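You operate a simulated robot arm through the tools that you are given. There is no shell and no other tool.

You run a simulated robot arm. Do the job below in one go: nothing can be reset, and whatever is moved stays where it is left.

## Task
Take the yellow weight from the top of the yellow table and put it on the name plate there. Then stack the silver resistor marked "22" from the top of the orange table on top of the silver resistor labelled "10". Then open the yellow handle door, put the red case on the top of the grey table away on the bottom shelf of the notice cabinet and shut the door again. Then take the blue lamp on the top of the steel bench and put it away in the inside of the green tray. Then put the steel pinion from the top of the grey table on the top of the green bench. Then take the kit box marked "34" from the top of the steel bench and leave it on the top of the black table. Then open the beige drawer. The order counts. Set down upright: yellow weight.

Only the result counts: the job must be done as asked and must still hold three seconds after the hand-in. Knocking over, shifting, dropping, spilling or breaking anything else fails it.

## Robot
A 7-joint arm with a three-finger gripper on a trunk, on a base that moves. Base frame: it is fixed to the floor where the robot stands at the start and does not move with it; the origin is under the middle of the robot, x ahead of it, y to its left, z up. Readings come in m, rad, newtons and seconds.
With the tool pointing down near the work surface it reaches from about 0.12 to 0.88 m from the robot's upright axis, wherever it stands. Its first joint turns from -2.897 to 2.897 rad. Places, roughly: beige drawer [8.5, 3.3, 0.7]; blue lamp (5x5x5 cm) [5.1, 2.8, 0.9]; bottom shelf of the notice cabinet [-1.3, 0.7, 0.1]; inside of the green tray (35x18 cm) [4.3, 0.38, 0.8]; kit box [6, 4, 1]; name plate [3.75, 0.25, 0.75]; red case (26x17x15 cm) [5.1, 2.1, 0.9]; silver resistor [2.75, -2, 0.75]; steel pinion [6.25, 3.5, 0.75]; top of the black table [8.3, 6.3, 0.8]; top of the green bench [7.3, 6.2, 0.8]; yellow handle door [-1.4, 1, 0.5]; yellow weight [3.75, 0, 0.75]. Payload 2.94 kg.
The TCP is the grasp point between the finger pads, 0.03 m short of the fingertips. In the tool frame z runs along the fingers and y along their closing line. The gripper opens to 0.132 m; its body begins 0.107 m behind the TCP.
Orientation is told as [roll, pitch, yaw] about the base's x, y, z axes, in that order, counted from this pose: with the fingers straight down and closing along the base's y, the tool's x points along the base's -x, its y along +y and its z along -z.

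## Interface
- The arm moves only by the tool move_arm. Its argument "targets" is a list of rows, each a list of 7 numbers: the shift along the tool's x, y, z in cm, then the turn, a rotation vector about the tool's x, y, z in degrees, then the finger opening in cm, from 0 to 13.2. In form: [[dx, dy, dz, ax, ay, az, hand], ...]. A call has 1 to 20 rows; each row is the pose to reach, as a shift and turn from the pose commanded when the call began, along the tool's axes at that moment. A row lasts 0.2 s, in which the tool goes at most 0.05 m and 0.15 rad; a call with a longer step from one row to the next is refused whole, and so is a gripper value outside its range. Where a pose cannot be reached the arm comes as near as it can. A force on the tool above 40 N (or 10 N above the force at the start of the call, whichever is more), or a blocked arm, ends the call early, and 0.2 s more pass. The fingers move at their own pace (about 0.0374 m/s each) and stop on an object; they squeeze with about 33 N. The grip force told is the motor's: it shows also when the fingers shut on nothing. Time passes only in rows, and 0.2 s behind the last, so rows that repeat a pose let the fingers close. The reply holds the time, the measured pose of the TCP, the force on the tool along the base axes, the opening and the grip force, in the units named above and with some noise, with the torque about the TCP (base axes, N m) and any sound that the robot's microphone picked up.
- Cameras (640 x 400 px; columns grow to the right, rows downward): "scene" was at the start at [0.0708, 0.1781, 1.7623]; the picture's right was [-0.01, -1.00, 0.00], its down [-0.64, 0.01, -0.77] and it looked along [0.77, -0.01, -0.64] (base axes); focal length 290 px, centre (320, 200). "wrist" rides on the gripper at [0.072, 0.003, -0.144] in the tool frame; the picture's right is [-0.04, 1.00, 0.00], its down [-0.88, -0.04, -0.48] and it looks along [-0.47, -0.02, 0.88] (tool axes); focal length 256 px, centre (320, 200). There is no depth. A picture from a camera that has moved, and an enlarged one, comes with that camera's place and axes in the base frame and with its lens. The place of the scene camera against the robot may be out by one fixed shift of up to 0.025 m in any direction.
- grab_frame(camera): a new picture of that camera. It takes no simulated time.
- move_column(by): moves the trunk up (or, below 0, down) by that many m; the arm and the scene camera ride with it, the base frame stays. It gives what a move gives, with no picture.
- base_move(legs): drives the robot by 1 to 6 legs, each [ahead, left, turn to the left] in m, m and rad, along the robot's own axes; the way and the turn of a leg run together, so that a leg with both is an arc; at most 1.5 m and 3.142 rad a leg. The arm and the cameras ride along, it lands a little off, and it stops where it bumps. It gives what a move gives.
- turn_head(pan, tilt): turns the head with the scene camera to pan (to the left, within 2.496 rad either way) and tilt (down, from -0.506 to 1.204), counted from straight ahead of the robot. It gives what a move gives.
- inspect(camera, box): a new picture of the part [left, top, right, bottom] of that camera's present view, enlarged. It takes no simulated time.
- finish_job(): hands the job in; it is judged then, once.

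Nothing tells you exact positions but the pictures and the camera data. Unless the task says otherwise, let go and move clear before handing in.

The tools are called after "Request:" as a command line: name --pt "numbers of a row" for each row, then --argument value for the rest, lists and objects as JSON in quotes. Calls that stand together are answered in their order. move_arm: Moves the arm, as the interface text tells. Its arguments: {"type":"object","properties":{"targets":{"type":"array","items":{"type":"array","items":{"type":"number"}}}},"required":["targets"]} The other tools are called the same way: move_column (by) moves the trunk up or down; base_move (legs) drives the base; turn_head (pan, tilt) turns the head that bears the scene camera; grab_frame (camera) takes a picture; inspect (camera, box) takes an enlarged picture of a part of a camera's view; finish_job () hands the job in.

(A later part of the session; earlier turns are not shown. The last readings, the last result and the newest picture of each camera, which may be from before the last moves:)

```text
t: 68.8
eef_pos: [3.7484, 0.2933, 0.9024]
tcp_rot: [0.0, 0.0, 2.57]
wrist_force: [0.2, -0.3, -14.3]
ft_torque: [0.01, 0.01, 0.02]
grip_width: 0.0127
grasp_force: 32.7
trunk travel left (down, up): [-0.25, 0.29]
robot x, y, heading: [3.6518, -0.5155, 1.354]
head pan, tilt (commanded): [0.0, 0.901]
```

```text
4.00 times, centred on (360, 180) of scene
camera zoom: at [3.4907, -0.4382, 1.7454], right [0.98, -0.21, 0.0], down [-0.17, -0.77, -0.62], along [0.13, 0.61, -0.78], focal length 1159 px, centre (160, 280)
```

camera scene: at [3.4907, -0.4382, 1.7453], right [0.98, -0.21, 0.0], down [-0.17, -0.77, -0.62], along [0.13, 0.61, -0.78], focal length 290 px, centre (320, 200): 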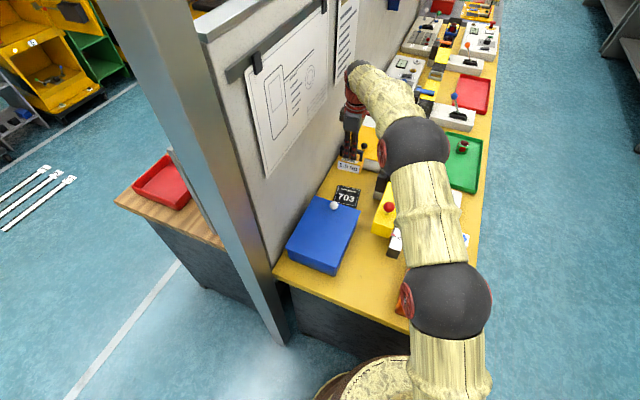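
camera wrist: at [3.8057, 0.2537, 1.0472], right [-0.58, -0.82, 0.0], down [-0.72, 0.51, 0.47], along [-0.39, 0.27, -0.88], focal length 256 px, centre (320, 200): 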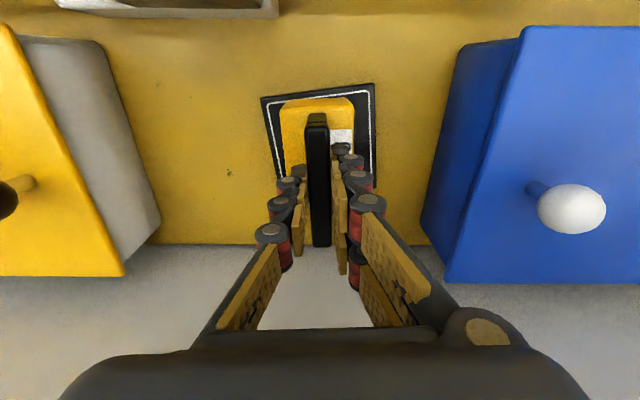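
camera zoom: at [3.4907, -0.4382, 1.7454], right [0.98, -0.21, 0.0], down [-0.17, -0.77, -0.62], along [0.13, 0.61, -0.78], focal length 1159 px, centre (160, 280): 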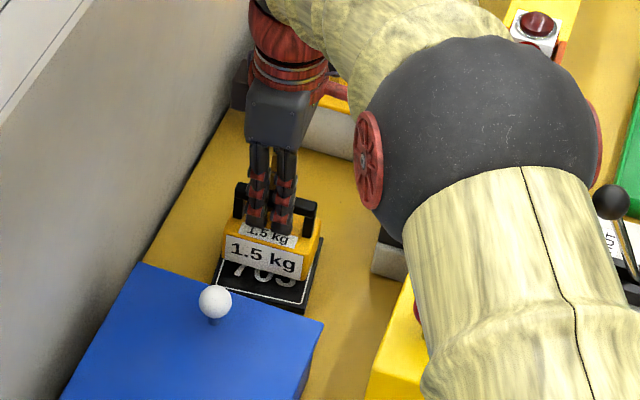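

The weight is about 1–1.5 cm above the plate and well within its outline. Lowering in small steps until it takes the load.

Request:
move_arm --pt "0 0 0.3 0 0 0 0" --pt "0 0 0.6 0 0 0 0" --pt "0 0 0.9 0 0 0 0"

Request:
move_arm --pt "0 0 0.2 0 0 0 0" --pt "0 0 0.3 0 0 0 0"

```text
t: 69.6
eef_pos: [3.7469, 0.2937, 0.8931]
tcp_rot: [0.002, 0.001, 2.569]
wrist_force: [0.3, -0.1, -14.4]
ft_torque: [-0.01, 0.04, -0.01]
grip_width: 0.0128
grasp_force: 33.1
trunk travel left (down, up): [-0.25, 0.29]
robot x, y, heading: [3.6517, -0.5129, 1.351]
head pan, tilt (commanded): [0.0, 0.901]
```

```text
t: 70.2
eef_pos: [3.7486, 0.2945, 0.8914]
tcp_rot: [0.002, 0.001, 2.57]
wrist_force: [0.2, -0.3, -14.5]
ft_torque: [-0.01, 0.06, 0.02]
grip_width: 0.0128
grasp_force: 33.6
trunk travel left (down, up): [-0.25, 0.29]
robot x, y, heading: [3.6503, -0.5117, 1.359]
head pan, tilt (commanded): [0.0, 0.901]
```

Request:
move_arm --pt "0 0 0.2 0 0 0 0" --pt "0 0 0.4 0 0 0 0"

Request:
inspect --camera "scene" --box '[310, 160, 390, 220]'

```text
t: 70.8
eef_pos: [3.7489, 0.2933, 0.8905]
tcp_rot: [-0.004, -0.002, 2.569]
wrist_force: [-1.0, -4.2, 7.6]
ft_torque: [-0.51, -0.52, -0.01]
grip_width: 0.0125
grasp_force: 33.3
trunk travel left (down, up): [-0.25, 0.29]
robot x, y, heading: [3.6514, -0.5165, 1.357]
head pan, tilt (commanded): [0.0, 0.901]
```

```text
6.67 times, centred on (350, 190) of scene
camera zoom: at [3.4903, -0.4408, 1.7457], right [0.98, -0.21, 0.0], down [-0.17, -0.77, -0.62], along [0.13, 0.61, -0.78], focal length 1931 px, centre (120, 267)
```

zoom: 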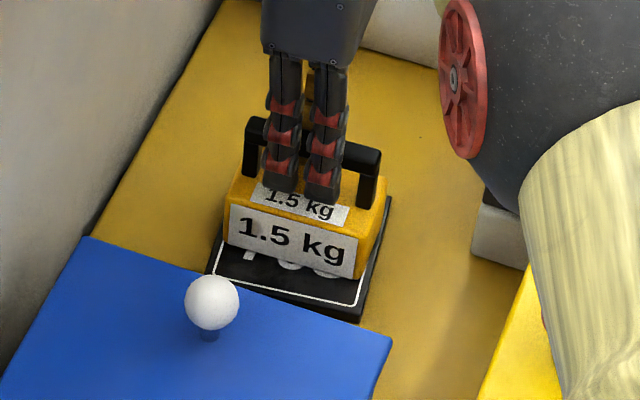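

The plate now carries the weight (force swung from −14.5 to +7.6 N). Releasing, then rising straight up.

Request:
move_arm --pt "0 0 -0.1 0 0 0 0" --pt "0 0 -0.1 0 0 0 2" --pt "0 0 -0.1 0 0 0 4" --pt "0 0 -0.1 0 0 0 6" --pt "0 0 -0.1 0 0 0 6" --pt "0 0 -0.1 0 0 0 6" --pt "0 0 -2 0 0 0 6" --pt "0 0 -5 0 0 0 6" --pt "0 0 -9 0 0 0 6" --pt "0 0 -13 0 0 0 6" --pt "0 0 -17 0 0 0 6" --pt "0 0 -17 0 0 0 6"

Request:
grab_frame --camera "wrist"

Request:
inspect --camera "scene" --box '[310, 160, 390, 220]'

```text
t: 73.4
eef_pos: [3.7471, 0.2922, 1.0588]
tcp_rot: [0.003, 0.0, 2.569]
wrist_force: [0.4, -0.9, -0.5]
ft_torque: [0.0, -0.03, 0.02]
grip_width: 0.0597
grasp_force: 0.1
trunk travel left (down, up): [-0.25, 0.29]
robot x, y, heading: [3.654, -0.5118, 1.357]
head pan, tilt (commanded): [0.0, 0.901]
```

```text
taken
camera wrist: at [3.8054, 0.2516, 1.2032], right [-0.58, -0.82, 0.0], down [-0.72, 0.51, 0.47], along [-0.39, 0.27, -0.88], focal length 256 px, centre (320, 200)
```

wrist: 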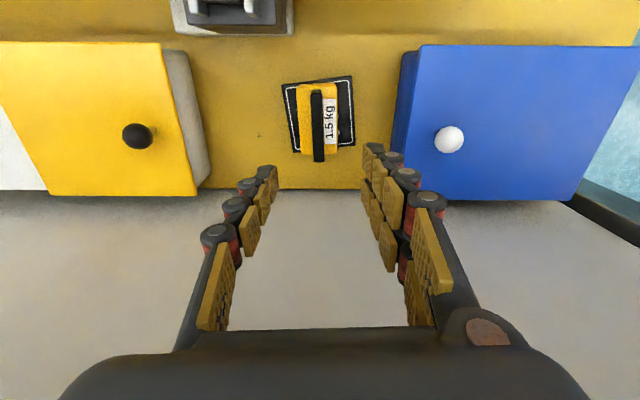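

```text
6.67 times, centred on (350, 190) of scene
camera zoom: at [3.4905, -0.4398, 1.7454], right [0.98, -0.21, 0.0], down [-0.17, -0.77, -0.62], along [0.13, 0.61, -0.78], focal length 1931 px, centre (120, 267)
```

zoom: 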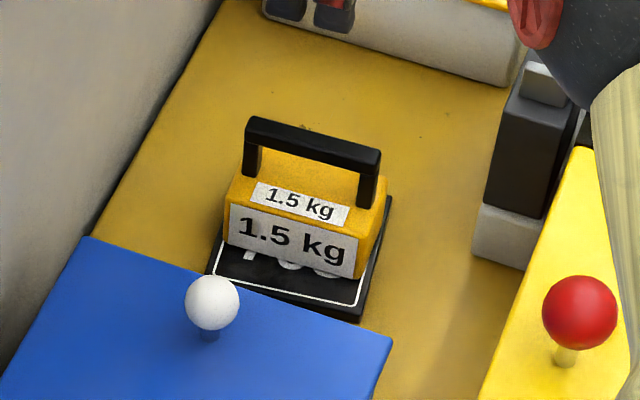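

The weight stands upright on the name plate. Retracting the arm to a compact carrying pose.

Request:
move_arm --pt "0 0 -4.5 0 0 0 6" --pt "0 0 -9 0 0 0 6" --pt "0 0 -13.6 0 0 0 6" --pt "2.6 3.4 -13.6 0 0 6 7" --pt "5.3 6.8 -13.6 0 0 12 8" --pt "7.9 10.2 -13.6 0 0 18 9" --pt "10.6 13.6 -13.6 0 0 24 10" --pt "13.2 17 -13.6 0 0 31 11" --pt "15.9 20.4 -13.6 0 0 37 12" --pt "18.5 23.7 -13.6 0 0 44 13.2" --pt "21.2 27.1 -13.6 0 0 50 13.2" --pt "23.8 30.5 -13.6 0 0 57 13.2" --pt "26.5 33.9 -13.6 0 0 63 13.2" --pt "29.1 37.3 -13.6 0 0 69.5 13.2" --pt "29.1 37.3 -13.6 0 0 69.5 13.2"

Request:
grab_frame --camera "scene"

```text
t: 76.6
eef_pos: [3.7919, -0.1782, 1.1943]
tcp_rot: [0.002, 0.0, 1.355]
wrist_force: [-0.5, -0.4, -0.3]
ft_torque: [-0.03, 0.03, 0.02]
grip_width: 0.1321
grasp_force: 0.1
trunk travel left (down, up): [-0.25, 0.29]
robot x, y, heading: [3.6495, -0.5135, 1.354]
head pan, tilt (commanded): [0.0, 0.901]
```

```text
taken
camera scene: at [3.4905, -0.4403, 1.7455], right [0.98, -0.21, 0.0], down [-0.17, -0.77, -0.62], along [0.13, 0.61, -0.78], focal length 290 px, centre (320, 200)
```

scene: 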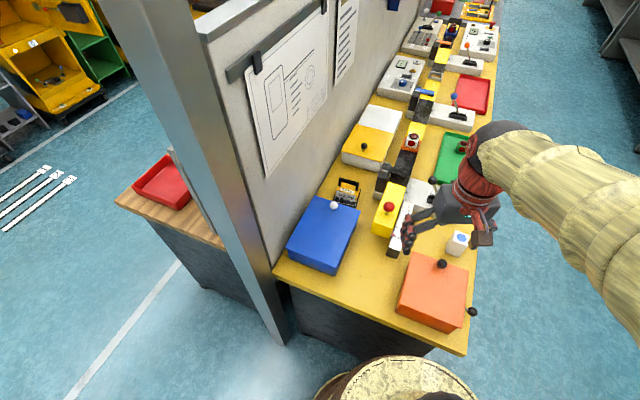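

Next, the resistors on the orange table. I'll back out of the corridor and drive to that table's near (west) side.

Request:
base_move --legs '[[-0.31, 0.29, 0], [-0.074, 0.8, 0], [-0.6, 0.38, 0], [0, 0, -1.83]]'

Request:
grab_frame --camera "scene"

```text
t: 90.9
eef_pos: [2.3154, -1.3904, 1.195]
tcp_rot: [-0.001, 0.0, -0.469]
wrist_force: [-0.6, -0.5, -0.4]
ft_torque: [-0.01, 0.0, 0.0]
grip_width: 0.1321
grasp_force: 0.0
trunk travel left (down, up): [-0.25, 0.29]
robot x, y, heading: [2.0278, -1.1697, -0.473]
head pan, tilt (commanded): [0.0, 0.901]
```

```text
taken
camera scene: at [2.1684, -1.0327, 1.7455], right [-0.45, -0.89, 0.0], down [-0.7, 0.35, -0.62], along [0.55, -0.28, -0.78], focal length 290 px, centre (320, 200)
```

scene: 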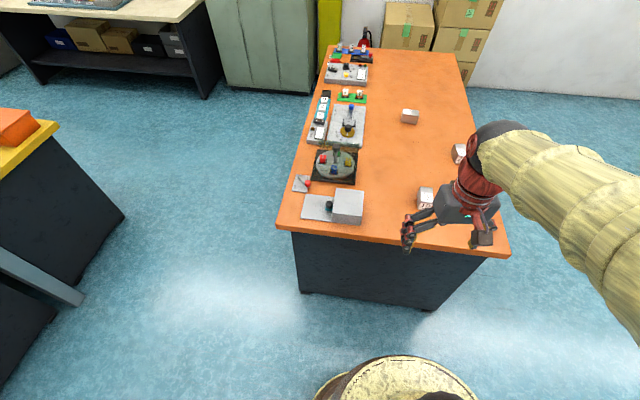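

The orange table is ahead with silver blocks on its right half. Zooming in to read the labels.

Request:
inspect --camera "scene" --box '[380, 90, 500, 220]'

Request:
inspect --camera "scene" --box '[280, 60, 400, 230]'

Request:
grab_frame --camera "wrist"

```text
3.08 times, centred on (440, 155) of scene
camera zoom: at [2.1684, -1.0327, 1.7455], right [-0.45, -0.89, 0.0], down [-0.7, 0.35, -0.62], along [0.55, -0.28, -0.78], focal length 891 px, centre (-49, 338)
```

zoom: 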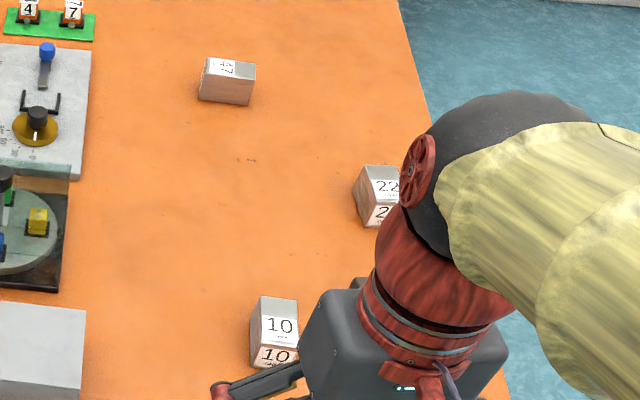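

```text
2.35 times, centred on (340, 145) of scene
camera zoom: at [2.1684, -1.0327, 1.7455], right [-0.45, -0.89, 0.0], down [-0.7, 0.35, -0.62], along [0.55, -0.28, -0.78], focal length 682 px, centre (273, 329)
```

zoom: 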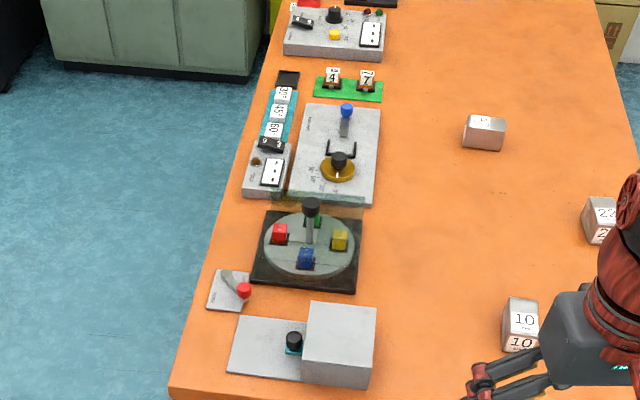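

```text
taken
camera wrist: at [2.2524, -1.3543, 1.34], right [0.49, 0.87, 0.0], down [0.77, -0.43, 0.48], along [0.41, -0.23, -0.88], focal length 256 px, centre (320, 200)
```

wrist: 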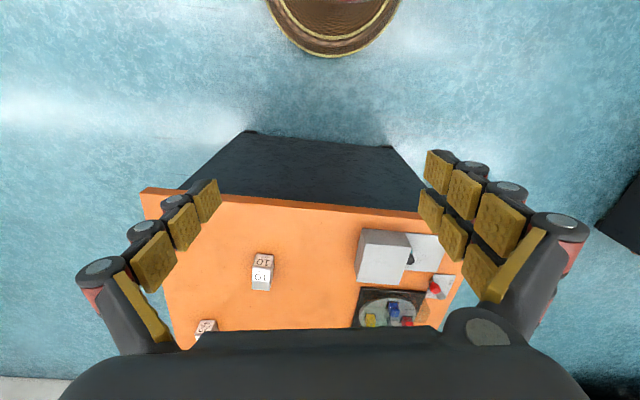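

Resistors found: "10" at about (2.62, -1.74), "22" at about (2.75, -2.05), plus "47" further back. Both targets are nearest the table's south edge, so I'll drive round to that side.

Request:
base_move --legs '[[0.015, -0.645, 0], [0.5, -0.53, 0], [0, 0, 1.44]]'

Request:
grab_frame --camera "scene"

```text
t: 101.5
eef_pos: [2.2363, -2.1929, 1.1954]
tcp_rot: [0.0, -0.001, 0.97]
wrist_force: [0.1, 0.3, 0.1]
ft_torque: [-0.01, 0.0, 0.01]
grip_width: 0.1322
grasp_force: 0.1
trunk travel left (down, up): [-0.25, 0.29]
robot x, y, heading: [1.9787, -2.4541, 0.971]
head pan, tilt (commanded): [0.0, 0.901]
```

```text
taken
camera scene: at [1.8622, -2.3167, 1.7455], right [0.82, -0.57, 0.0], down [-0.44, -0.65, -0.62], along [0.35, 0.51, -0.78], focal length 290 px, centre (320, 200)
```

scene: 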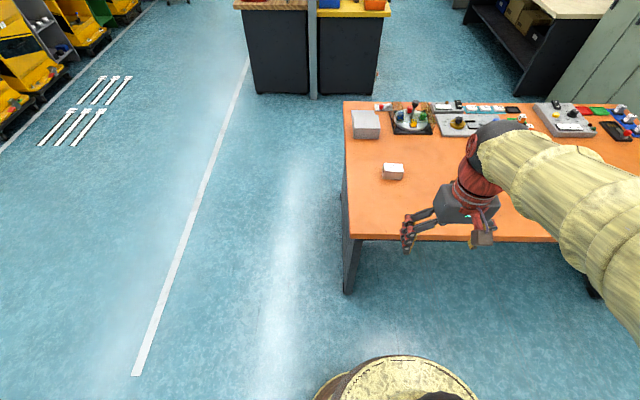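

The table's south edge is ahead; I'll shift right and forward so both resistors are in reach.

Request:
base_move --legs '[[0.0, -0.3, 0], [0.22, 0, 0]]'

Request:
grab_frame --camera "scene"

Request:
grab_frame --camera "wrist"

```text
t: 104.9
eef_pos: [2.6068, -2.1737, 1.1948]
tcp_rot: [-0.001, 0.002, 0.974]
wrist_force: [-0.3, -0.4, -0.1]
ft_torque: [0.0, 0.02, -0.01]
grip_width: 0.1319
grasp_force: 0.1
trunk travel left (down, up): [-0.25, 0.29]
robot x, y, heading: [2.3535, -2.4295, 0.98]
head pan, tilt (commanded): [0.0, 0.901]
```

```text
taken
camera scene: at [2.2369, -2.2988, 1.7454], right [0.83, -0.56, 0.0], down [-0.44, -0.65, -0.62], along [0.35, 0.51, -0.78], focal length 290 px, centre (320, 200)
```

scene: 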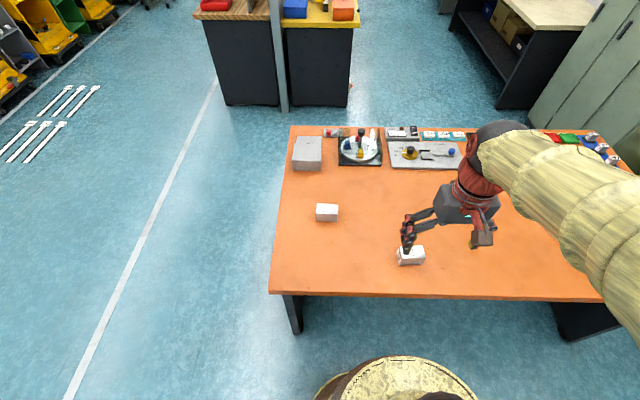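

```text
taken
camera wrist: at [2.5647, -2.2303, 1.3398], right [-0.8, 0.6, 0.0], down [0.53, 0.71, 0.47], along [0.28, 0.38, -0.88], focal length 256 px, centre (320, 200)
```

wrist: 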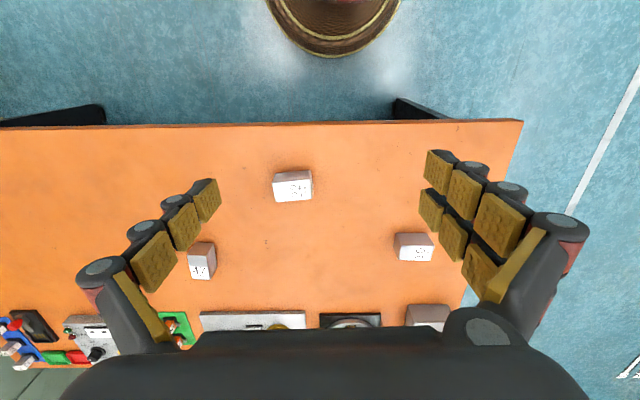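

All three blocks show in the wrist view: "22" at (293,187), "10" at (413,247). Zooming to get outlines.

Request:
inspect --camera "wrist" --box '[250, 150, 340, 220]'

Request:
inspect --camera "wrist" --box '[370, 210, 460, 280]'

```text
5.71 times, centred on (295, 185) of wrist
camera zoom: at [2.5647, -2.2303, 1.3398], right [-0.8, 0.6, 0.0], down [0.53, 0.71, 0.47], along [0.28, 0.38, -0.88], focal length 1463 px, centre (463, 286)
```

zoom: 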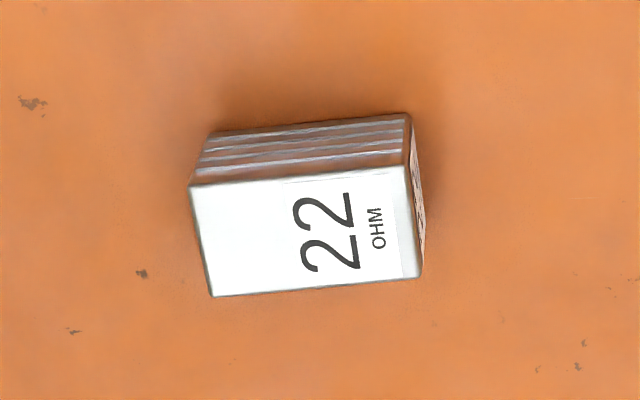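

```text
5.71 times, centred on (415, 245) of wrist
camera zoom: at [2.5647, -2.2303, 1.3398], right [-0.8, 0.6, 0.0], down [0.53, 0.71, 0.47], along [0.28, 0.38, -0.88], focal length 1463 px, centre (-223, -57)
```

zoom: 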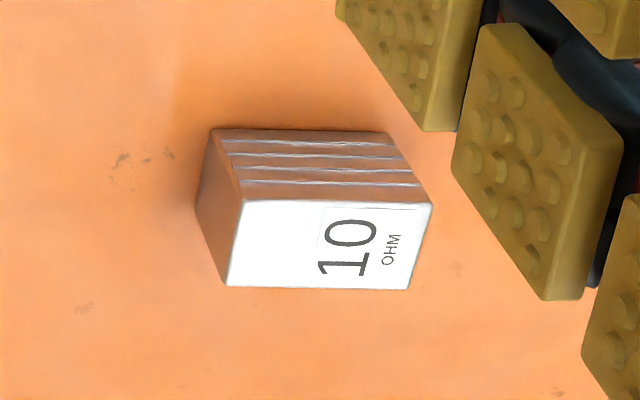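

"22" lies about 17 cm ahead and 6.7 cm right of the TCP, "10" about 36 cm ahead and 22.6 cm left; both 8×5×5 cm. I'll turn the gripper to close across the width of "22" and move above it.

Request:
move_arm --pt "-1.4 -0.6 0 0 0 -7.8 13.2" --pt "-2.8 -1.1 1 0 0 -15.6 13.2" --pt "-4.2 -1.7 3 0 0 -23.3 13.2" --pt "-5.6 -2.2 5 0 0 -31.1 13.2" --pt "-7 -2.8 7 0 0 -38.9 13.2" --pt "-8.4 -3.3 9 0 0 -46.7 13.2" --pt "-9.8 -3.9 11 0 0 -54.4 13.2" --pt "-11.2 -4.4 13 0 0 -62.2 13.2" --pt "-12.6 -5 15 0 0 -70 13.2" --pt "-14 -5.5 17 0 0 -77.8 13.2" --pt "-15.5 -6.1 19 0 0 -85.6 13.2" --pt "-16.9 -6.7 20 0 0 -93.3 13.2" --pt "-16.9 -6.7 20 0 0 -93.3 13.2"

Request:
grab_frame --camera "wrist"

```text
t: 107.7
eef_pos: [2.7599, -2.0699, 0.9948]
tcp_rot: [-0.001, -0.001, 2.604]
wrist_force: [0.0, 0.2, -0.1]
ft_torque: [0.02, -0.01, -0.01]
grip_width: 0.132
grasp_force: 0.0
trunk travel left (down, up): [-0.25, 0.29]
robot x, y, heading: [2.353, -2.4349, 0.973]
head pan, tilt (commanded): [0.0, 0.901]
```

```text
taken
camera wrist: at [2.8191, -2.1091, 1.1388], right [-0.55, -0.84, 0.0], down [-0.74, 0.48, 0.48], along [-0.4, 0.26, -0.88], focal length 256 px, centre (320, 200)
```

wrist: 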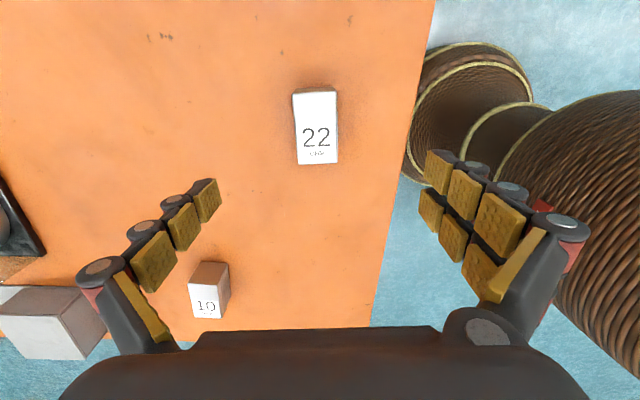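

I'm over the "22" resistor, top at z ≈ 0.838, table at about 0.787. Descending to z ≈ 0.826 and closing.

Request:
move_arm --pt "0.3 -0.35 4 0 0 0 13.2" --pt "0.3 -0.35 8 0 0 0 12" --pt "0.3 -0.35 12 0 0 0 11" --pt "0.3 -0.35 15 0 0 0 10" --pt "0.3 -0.35 16.9 0 0 0 9" --pt "0.3 -0.35 16.9 0 0 0 7" --pt "0.3 -0.35 16.9 0 0 0 5" --pt "0.3 -0.35 16.9 0 0 0 3" --pt "0.3 -0.35 16.9 0 0 0 2" --pt "0.3 -0.35 16.9 0 0 0 2" --pt "0.3 -0.35 16.9 0 0 0 2" --pt "0.3 -0.35 16.9 0 0 0 2"

Request:
grab_frame --camera "wrist"

```text
t: 110.3
eef_pos: [2.7637, -2.0701, 0.8263]
tcp_rot: [0.002, -0.001, 2.602]
wrist_force: [1.3, 1.9, 2.1]
ft_torque: [0.08, -0.14, 0.05]
grip_width: 0.0493
grasp_force: 33.1
trunk travel left (down, up): [-0.25, 0.29]
robot x, y, heading: [2.3524, -2.432, 0.974]
head pan, tilt (commanded): [0.0, 0.901]
```

```text
taken
camera wrist: at [2.8238, -2.1081, 0.9713], right [-0.55, -0.84, 0.0], down [-0.73, 0.48, 0.48], along [-0.4, 0.26, -0.88], focal length 256 px, centre (320, 200)
```

wrist: 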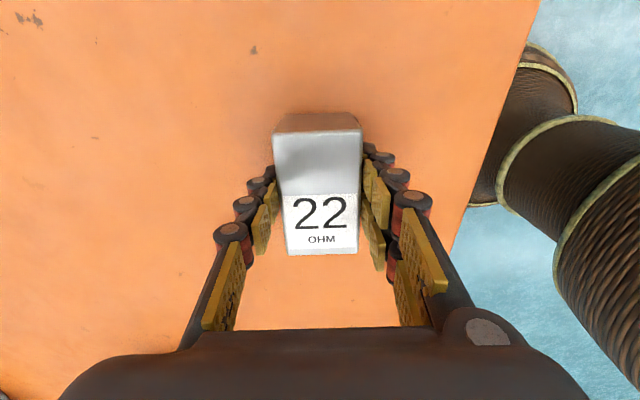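

"22" is held (4.9 cm). Lifting 16 cm and taking a look at "10" from there.

Request:
move_arm --pt "0 0 -1 0 0 0 2" --pt "0 0 -4 0 0 0 2" --pt "0 0 -8 0 0 0 2" --pt "0 0 -12 0 0 0 2" --pt "0 0 -16 0 0 0 2" --pt "0 0 -16 0 0 0 2"

Request:
grab_frame --camera "wrist"

Request:
inspect --camera "wrist" --box '[150, 230, 270, 330]'

```text
t: 111.7
eef_pos: [2.7629, -2.0698, 0.9877]
tcp_rot: [0.002, 0.0, 2.603]
wrist_force: [0.3, -1.1, -3.0]
ft_torque: [-0.05, 0.02, 0.05]
grip_width: 0.0491
grasp_force: 32.4
trunk travel left (down, up): [-0.25, 0.29]
robot x, y, heading: [2.354, -2.4308, 0.971]
head pan, tilt (commanded): [0.0, 0.901]
```

```text
taken
camera wrist: at [2.8233, -2.1083, 1.1315], right [-0.55, -0.84, 0.0], down [-0.73, 0.48, 0.48], along [-0.4, 0.26, -0.88], focal length 256 px, centre (320, 200)
```

wrist: 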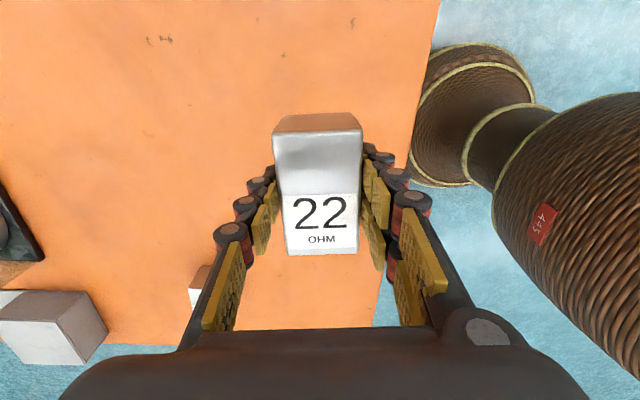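

```text
4.00 times, centred on (210, 280) of wrist
camera zoom: at [2.8233, -2.1083, 1.1315], right [-0.55, -0.84, 0.0], down [-0.73, 0.48, 0.48], along [-0.4, 0.26, -0.88], focal length 1024 px, centre (760, -120)
```

zoom: 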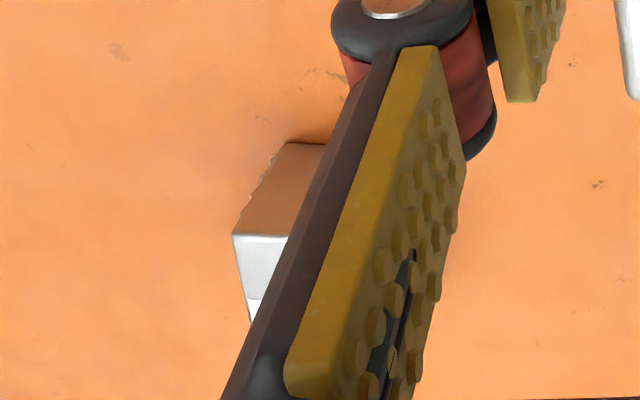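

"10" measures at about (2.622, -1.750) from two views. Carrying "22" over it, turning about 6° to line up with it.

Request:
move_arm --pt "-3 -2.1 0 0 0 1 2" --pt "-6.3 -4.5 0 0 0 2 2" --pt "-9.6 -6.8 0 0 0 3 2" --pt "-12.9 -9.2 0 0 0 4 2" --pt "-16.2 -11.5 0 0 0 5 2" --pt "-19.5 -13.9 0 0 0 6 2" --pt "-22.8 -16.2 0 0 0 6.4 2" --pt "-26.1 -18.6 0 0 0 6.4 2" --pt "-28.5 -20.3 0 0 0 6.4 2" --pt "-28.5 -20.3 0 0 0 6.4 2" --pt "-28.5 -20.3 0 0 0 6.4 2"

Request:
grab_frame --camera "wrist"

Request:
grab_frame --camera "scene"

```text
t: 114.1
eef_pos: [2.6236, -1.7514, 0.9848]
tcp_rot: [0.003, 0.001, 2.493]
wrist_force: [-0.3, -0.6, -2.3]
ft_torque: [0.01, 0.01, 0.02]
grip_width: 0.0493
grasp_force: 33.2
trunk travel left (down, up): [-0.25, 0.29]
robot x, y, heading: [2.3543, -2.4299, 0.976]
head pan, tilt (commanded): [0.0, 0.901]
```

```text
taken
camera wrist: at [2.6784, -1.7964, 1.1294], right [-0.64, -0.77, 0.0], down [-0.68, 0.56, 0.48], along [-0.37, 0.3, -0.88], focal length 256 px, centre (320, 200)
```

wrist: 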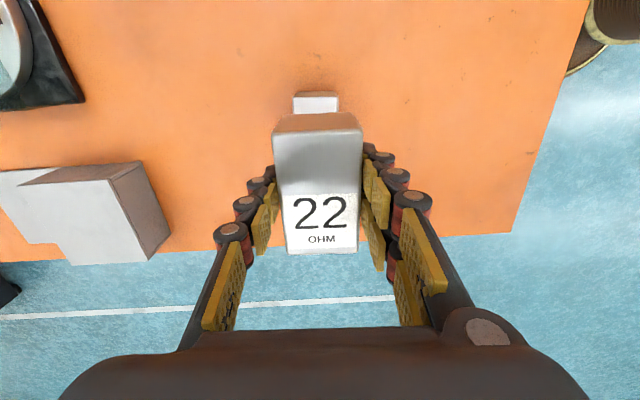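

```text
taken
camera scene: at [2.2367, -2.299, 1.7454], right [0.83, -0.56, 0.0], down [-0.44, -0.65, -0.62], along [0.35, 0.51, -0.78], focal length 290 px, centre (320, 200)
```

scene: 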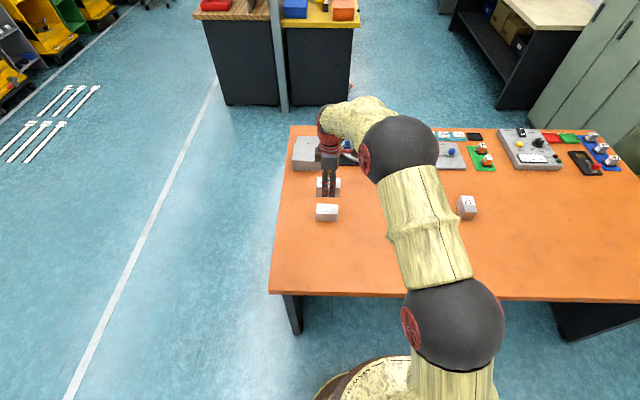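

"22" hangs just above "10" and they look lined up; zooming to confirm.

Request:
inspect --camera "wrist" --box '[270, 80, 370, 145]'

Request:
inspect --camera "scene" --box '[290, 120, 370, 230]'

```text
6.15 times, centred on (320, 112) of wrist
camera zoom: at [2.6784, -1.7964, 1.1294], right [-0.64, -0.77, 0.0], down [-0.68, 0.56, 0.48], along [-0.37, 0.3, -0.88], focal length 1575 px, centre (320, 738)
```

zoom: 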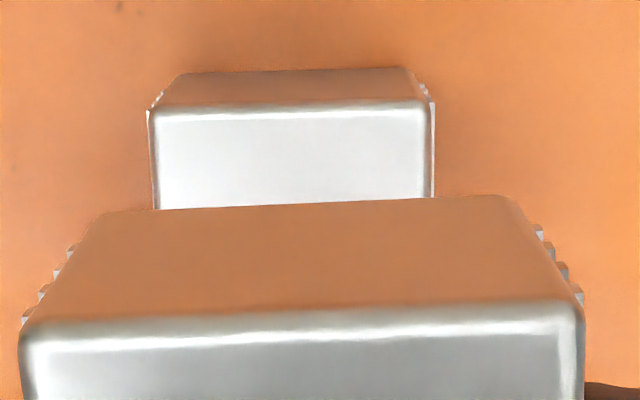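

```text
3.64 times, centred on (330, 175) of scene
camera zoom: at [2.2367, -2.299, 1.7454], right [0.83, -0.56, 0.0], down [-0.44, -0.65, -0.62], along [0.35, 0.51, -0.78], focal length 1053 px, centre (284, 291)
```

zoom: 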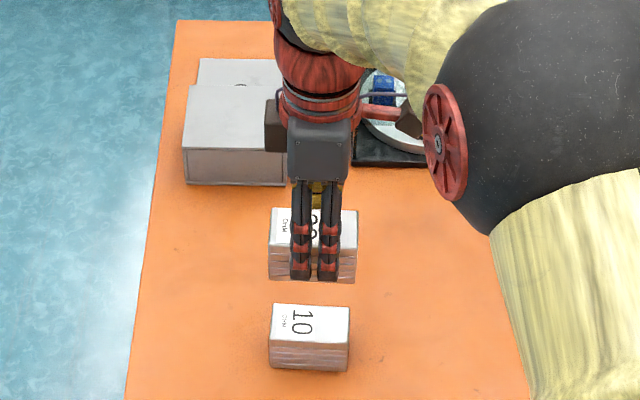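

Offset is only 3 mm sideways; I'll correct that and lower "22" towards contact at z ≈ 0.878.

Request:
move_arm --pt "0 -0.3 3 0 0 0 2" --pt "0 -0.3 6 0 0 0 2" --pt "0 -0.3 8.5 0 0 0 2" --pt "0 -0.3 9.8 0 0 0 2" --pt "0 -0.3 9.8 0 0 0 2"

Request:
move_arm --pt "0 0 0.2 0 0 0 2" --pt "0 0 0.4 0 0 0 2"

Request:
inspect --camera "scene" --box '[290, 150, 370, 230]'

```text
t: 115.3
eef_pos: [2.6243, -1.7476, 0.8872]
tcp_rot: [0.0, 0.0, 2.491]
wrist_force: [-0.2, 0.0, -3.8]
ft_torque: [0.01, -0.02, -0.01]
grip_width: 0.0495
grasp_force: 33.0
trunk travel left (down, up): [-0.25, 0.29]
robot x, y, heading: [2.3532, -2.4352, 0.972]
head pan, tilt (commanded): [0.0, 0.901]
```

```text
t: 115.9
eef_pos: [2.6243, -1.7473, 0.8824]
tcp_rot: [0.001, 0.001, 2.49]
wrist_force: [0.4, -0.5, -2.8]
ft_torque: [0.0, -0.03, 0.02]
grip_width: 0.0493
grasp_force: 33.1
trunk travel left (down, up): [-0.25, 0.29]
robot x, y, heading: [2.3515, -2.4341, 0.973]
head pan, tilt (commanded): [0.0, 0.901]
```

```text
5.00 times, centred on (330, 190) of scene
camera zoom: at [2.2367, -2.2987, 1.7454], right [0.83, -0.56, 0.0], down [-0.44, -0.65, -0.62], along [0.35, 0.51, -0.78], focal length 1448 px, centre (270, 250)
```

zoom: 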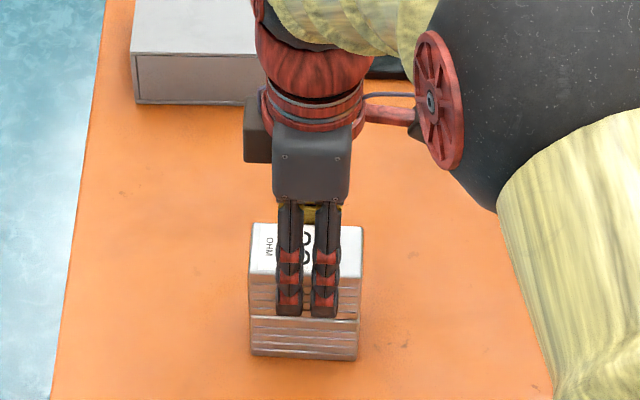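

Request:
move_arm --pt "0 0 0.15 0 0 0 2" --pt "0 0 0.3 0 0 0 2"

```text
t: 116.5
eef_pos: [2.6244, -1.7474, 0.881]
tcp_rot: [0.001, 0.0, 2.489]
wrist_force: [-1.8, -0.9, 2.2]
ft_torque: [-0.12, -0.07, -0.07]
grip_width: 0.0494
grasp_force: 33.2
trunk travel left (down, up): [-0.25, 0.29]
robot x, y, heading: [2.3525, -2.4322, 0.972]
head pan, tilt (commanded): [0.0, 0.901]
```

Contact is starting (force −3 → +2 N). One more millimetre, then release and rise.

Request:
move_arm --pt "0 0 0.1 0 0 0 2" --pt "0 0 0.1 0 0 0 2"

Request:
move_arm --pt "0 0 0 0 0 0 6" --pt "0 0 0 0 0 0 8" --pt "0 0 0 0 0 0 8" --pt "0 0 -2 0 0 0 8" --pt "0 0 -5 0 0 0 8" --pt "0 0 -9 0 0 0 8" --pt "0 0 -13 0 0 0 8" --pt "0 0 -17 0 0 0 8" --pt "0 0 -17 0 0 0 8"

Request:
grab_frame --camera "wrist"

Request:
inspect --camera "scene" --box '[290, 150, 370, 230]'

```text
t: 117.1
eef_pos: [2.623, -1.7474, 0.8812]
tcp_rot: [-0.001, 0.0, 2.49]
wrist_force: [-2.0, -2.6, 12.8]
ft_torque: [-0.45, -0.01, -0.04]
grip_width: 0.0491
grasp_force: 33.6
trunk travel left (down, up): [-0.25, 0.29]
robot x, y, heading: [2.3545, -2.4328, 0.974]
head pan, tilt (commanded): [0.0, 0.901]
```

```text
t: 119.1
eef_pos: [2.6237, -1.7492, 1.0482]
tcp_rot: [0.002, 0.002, 2.491]
wrist_force: [-0.1, 0.2, 0.2]
ft_torque: [0.02, -0.01, 0.02]
grip_width: 0.0798
grasp_force: 0.0
trunk travel left (down, up): [-0.25, 0.29]
robot x, y, heading: [2.3559, -2.4329, 0.973]
head pan, tilt (commanded): [0.0, 0.901]
```

```text
taken
camera wrist: at [2.679, -1.7938, 1.1935], right [-0.64, -0.77, 0.0], down [-0.68, 0.56, 0.48], along [-0.37, 0.3, -0.88], focal length 256 px, centre (320, 200)
```

wrist: 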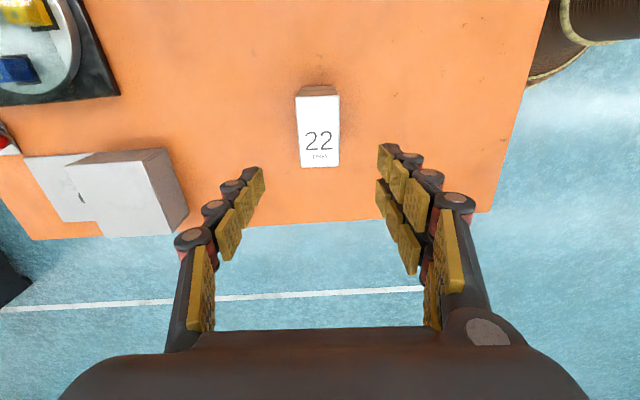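

```text
5.00 times, centred on (330, 190) of scene
camera zoom: at [2.2365, -2.2991, 1.7454], right [0.83, -0.56, 0.0], down [-0.44, -0.65, -0.62], along [0.35, 0.51, -0.78], focal length 1448 px, centre (270, 250)
```

zoom: 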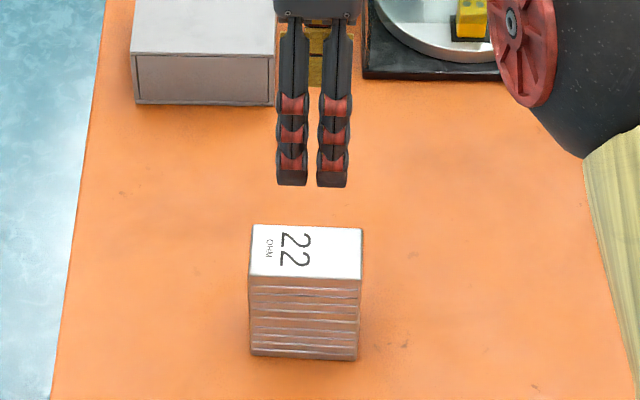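

"22" is squarely stacked on "10". Retracting the arm before fetching the red case… though first the cabinet door must be opened, so I'll head to the notice cabinet next.

Request:
move_arm --pt "0 0 -4.5 0 0 0 9" --pt "0 0 -9 0 0 0 10" --pt "0 0 -14.7 0 0 0 11" --pt "2.0 2.9 -14.7 0 0 7.3 13.2" --pt "4.1 5.8 -14.7 0 0 14.5 13.2" --pt "6.1 8.8 -14.7 0 0 21.8 13.2" --pt "8.2 11.7 -14.7 0 0 29 13.2" --pt "10.2 14.6 -14.7 0 0 36.3 13.2" --pt "12.3 17.5 -14.7 0 0 43.5 13.2" --pt "14.3 20.4 -14.7 0 0 50.8 13.2" --pt "16.3 23.3 -14.7 0 0 58 13.2" --pt "18.4 26.3 -14.7 0 0 65.3 13.2" --pt "20.4 29.2 -14.7 0 0 72.5 13.2" --pt "22.5 32.1 -14.7 0 0 79.8 13.2" --pt "24.5 35 -14.7 0 0 87 13.2" --pt "24.5 35 -14.7 0 0 87 13.2"

Request:
grab_frame --camera "scene"

```text
refused: row 3 steps farther than a row can; nothing moved
```

```text
taken
camera scene: at [2.2365, -2.2991, 1.7454], right [0.83, -0.56, 0.0], down [-0.44, -0.65, -0.62], along [0.35, 0.51, -0.78], focal length 290 px, centre (320, 200)
```

scene: 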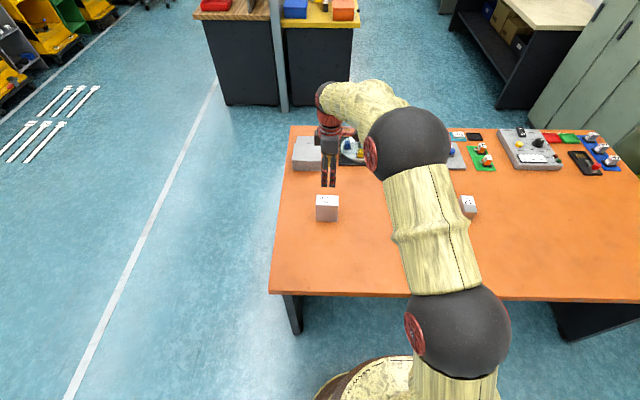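

The call was refused because one row stepped 5.7 cm; the stack is untouched. I'll resend the retraction with smaller steps.

Request:
move_arm --pt "0 0 -4 0 0 0 9" --pt "0 0 -8 0 0 0 10" --pt "0 0 -12 0 0 0 11" --pt "0 0 -14.7 0 0 0 12" --pt "2.0 2.9 -14.7 0 0 7.3 13.2" --pt "4.1 5.8 -14.7 0 0 14.5 13.2" --pt "6.1 8.8 -14.7 0 0 21.8 13.2" --pt "8.2 11.7 -14.7 0 0 29 13.2" --pt "10.2 14.6 -14.7 0 0 36.3 13.2" --pt "12.3 17.5 -14.7 0 0 43.5 13.2" --pt "14.3 20.4 -14.7 0 0 50.8 13.2" --pt "16.3 23.3 -14.7 0 0 58 13.2" --pt "18.4 26.3 -14.7 0 0 65.3 13.2" --pt "20.4 29.2 -14.7 0 0 72.5 13.2" --pt "22.5 32.1 -14.7 0 0 79.8 13.2" --pt "24.5 35 -14.7 0 0 87 13.2" --pt "24.5 35 -14.7 0 0 87 13.2"

Request:
grab_frame --camera "scene"

```text
t: 122.7
eef_pos: [2.6088, -2.1742, 1.1972]
tcp_rot: [0.0, 0.001, 0.972]
wrist_force: [-0.9, 0.1, 0.3]
ft_torque: [0.01, -0.01, 0.0]
grip_width: 0.132
grasp_force: 0.0
trunk travel left (down, up): [-0.25, 0.29]
robot x, y, heading: [2.3565, -2.433, 0.973]
head pan, tilt (commanded): [0.0, 0.901]
```

```text
taken
camera scene: at [2.2364, -2.2996, 1.7455], right [0.83, -0.56, 0.0], down [-0.44, -0.65, -0.62], along [0.35, 0.51, -0.78], focal length 290 px, centre (320, 200)
```

scene: 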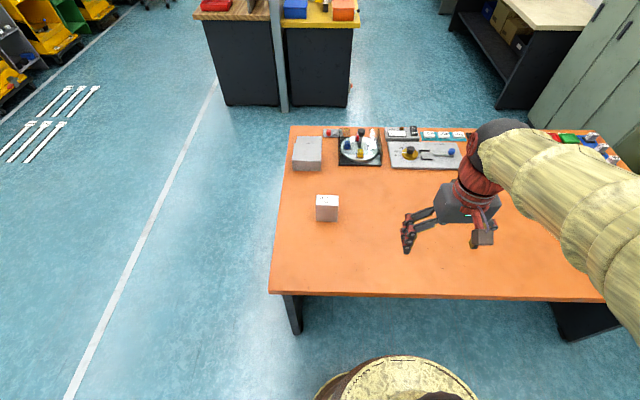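

Driving back across the open floor towards the notice cabinet near (-1.2, 0.8).

Request:
base_move --legs '[[-0.4, 0, 0], [0, 0, 1.15], [1.2, 0, 0], [1.2, 0, 0], [0.9, 0, 0]]'

Request:
turn_head --pan 0.3 --tilt 0.5

Request:
grab_frame --camera "scene"

```text
t: 143.8
eef_pos: [0.2436, 0.392, 1.1981]
tcp_rot: [0.0, 0.002, 2.133]
wrist_force: [0.2, 0.3, 0.1]
ft_torque: [0.0, 0.03, -0.01]
grip_width: 0.1322
grasp_force: 0.1
trunk travel left (down, up): [-0.25, 0.29]
robot x, y, heading: [0.3816, 0.0551, 2.131]
head pan, tilt (commanded): [0.0, 0.901]
```

```text
t: 144.7
eef_pos: [0.2433, 0.3925, 1.1981]
tcp_rot: [0.0, 0.001, 2.133]
wrist_force: [0.8, 0.2, 0.0]
ft_torque: [0.0, 0.01, 0.0]
grip_width: 0.1323
grasp_force: 0.1
trunk travel left (down, up): [-0.25, 0.29]
robot x, y, heading: [0.3774, 0.0569, 2.134]
head pan, tilt (commanded): [0.3, 0.499]
```

```text
taken
camera scene: at [0.1803, -0.0232, 1.7792], right [0.65, 0.76, 0.0], down [0.36, -0.31, -0.88], along [-0.67, 0.57, -0.48], focal length 290 px, centre (320, 200)
```

scene: 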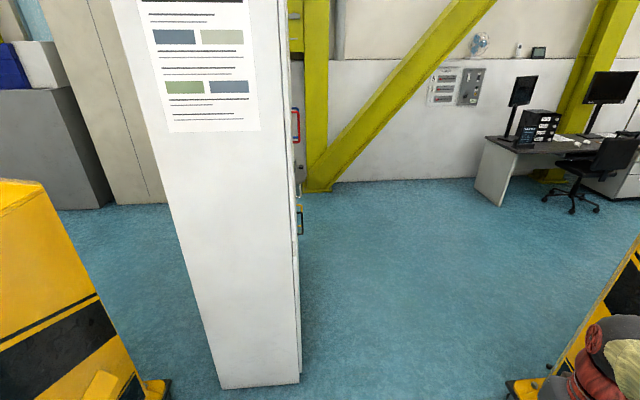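

The cabinet's notice side faces me; its doors face the far-left side (normal about (0.59, 0.8)). I'll drive through the gap between it and the yellow machine, and then turn to face the doors.

Request:
base_move --legs '[[1.08, 0.03, 0], [0.9, -0.06, 0], [0, 0, 1.95]]'

Request:
turn_head --pan 0.2 --tilt 0.6

Request:
grab_frame --camera "scene"

```text
t: 159.4
eef_pos: [-0.9279, 1.5238, 1.1984]
tcp_rot: [0.001, 0.003, -2.207]
wrist_force: [0.0, -0.3, 0.7]
ft_torque: [-0.04, 0.02, 0.01]
grip_width: 0.1319
grasp_force: 0.0
trunk travel left (down, up): [-0.25, 0.29]
robot x, y, heading: [-0.6626, 1.7691, -2.206]
head pan, tilt (commanded): [0.3, 0.499]
```

```text
t: 160.1
eef_pos: [-0.929, 1.5241, 1.1973]
tcp_rot: [0.0, 0.002, -2.209]
wrist_force: [-0.1, 0.2, -0.4]
ft_torque: [0.03, -0.01, 0.03]
grip_width: 0.1319
grasp_force: 0.1
trunk travel left (down, up): [-0.25, 0.29]
robot x, y, heading: [-0.6618, 1.7724, -2.205]
head pan, tilt (commanded): [0.201, 0.6]
```

```text
taken
camera scene: at [-0.515, 1.5928, 1.7703], right [-0.91, 0.42, 0.0], down [0.24, 0.51, -0.83], along [-0.35, -0.75, -0.56], focal length 290 px, centre (320, 200)
```

scene: 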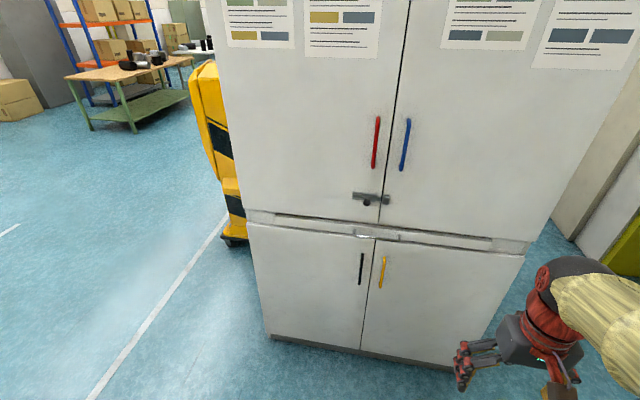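

Lower right door has the yellow handle, with its hinge on the right. I'll move to the left of the door's swing, in front of the black-handled door, for grasping the handle.

Request:
base_move --legs '[[0.22, 0.46, 0], [0, 0, -0.3]]'

Request:
turn_head --pan 0.0 --tilt 0.75

Request:
grab_frame --camera "scene"

Request:
grab_frame --camera "wrist"

```text
t: 164.0
eef_pos: [-0.7539, 1.1614, 1.1973]
tcp_rot: [0.001, 0.002, -2.516]
wrist_force: [0.5, 0.4, 0.1]
ft_torque: [0.01, 0.01, -0.04]
grip_width: 0.1319
grasp_force: 0.1
trunk travel left (down, up): [-0.25, 0.29]
robot x, y, heading: [-0.4283, 1.3167, -2.512]
head pan, tilt (commanded): [0.201, 0.6]
```

```text
t: 164.8
eef_pos: [-0.7542, 1.1616, 1.1974]
tcp_rot: [0.0, 0.002, -2.517]
wrist_force: [-0.3, -0.8, 0.0]
ft_torque: [0.02, 0.01, 0.01]
grip_width: 0.1322
grasp_force: 0.1
trunk travel left (down, up): [-0.25, 0.29]
robot x, y, heading: [-0.4266, 1.3186, -2.51]
head pan, tilt (commanded): [0.0, 0.75]
```

```text
taken
camera scene: at [-0.3431, 1.1219, 1.7574], right [-0.59, 0.81, 0.0], down [0.55, 0.4, -0.73], along [-0.59, -0.43, -0.68], focal length 290 px, centre (320, 200)
```

scene: 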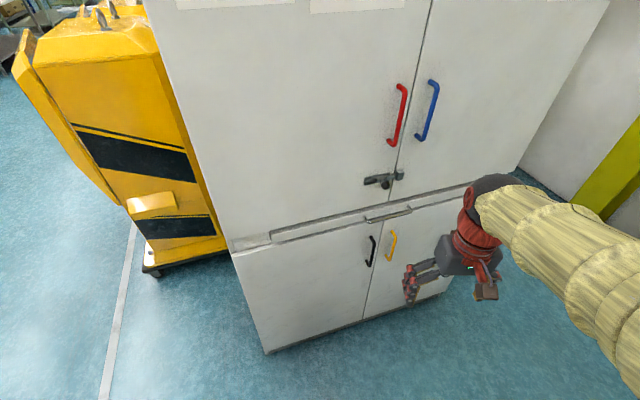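

```text
taken
camera wrist: at [-0.6951, 1.2019, 1.3426], right [0.55, -0.84, 0.0], down [-0.74, -0.48, 0.47], along [-0.4, -0.26, -0.88], focal length 256 px, centre (320, 200)
```

wrist: 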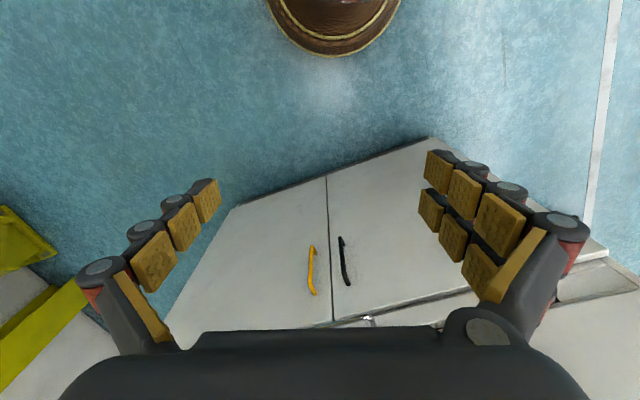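

The wrist camera sees both lower handles. Zooming for precise geometry of the door and handle.

Request:
inspect --camera "wrist" --box '[160, 120, 480, 330]'

Request:
inspect --camera "scene" --box '[340, 180, 460, 340]'

```text
1.90 times, centred on (320, 225) of wrist
camera zoom: at [-0.6951, 1.2019, 1.3426], right [0.55, -0.84, 0.0], down [-0.74, -0.48, 0.47], along [-0.4, -0.26, -0.88], focal length 488 px, centre (320, 152)
```

zoom: 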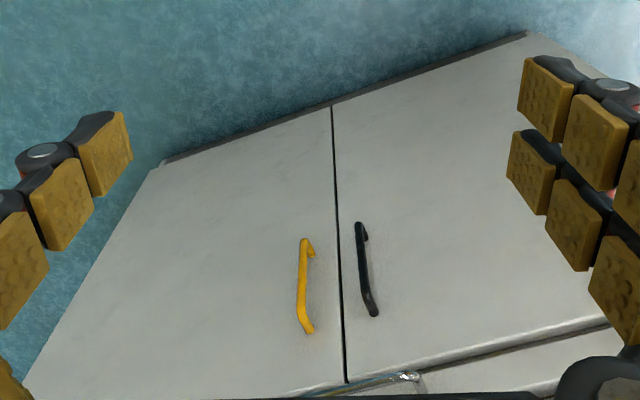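

```text
2.50 times, centred on (400, 260) of scene
camera zoom: at [-0.3431, 1.1219, 1.7574], right [-0.59, 0.81, 0.0], down [0.55, 0.4, -0.73], along [-0.59, -0.43, -0.68], focal length 724 px, centre (120, 50)
```

zoom: 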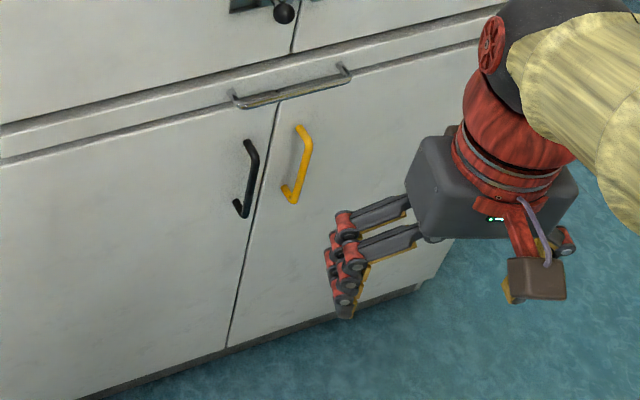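

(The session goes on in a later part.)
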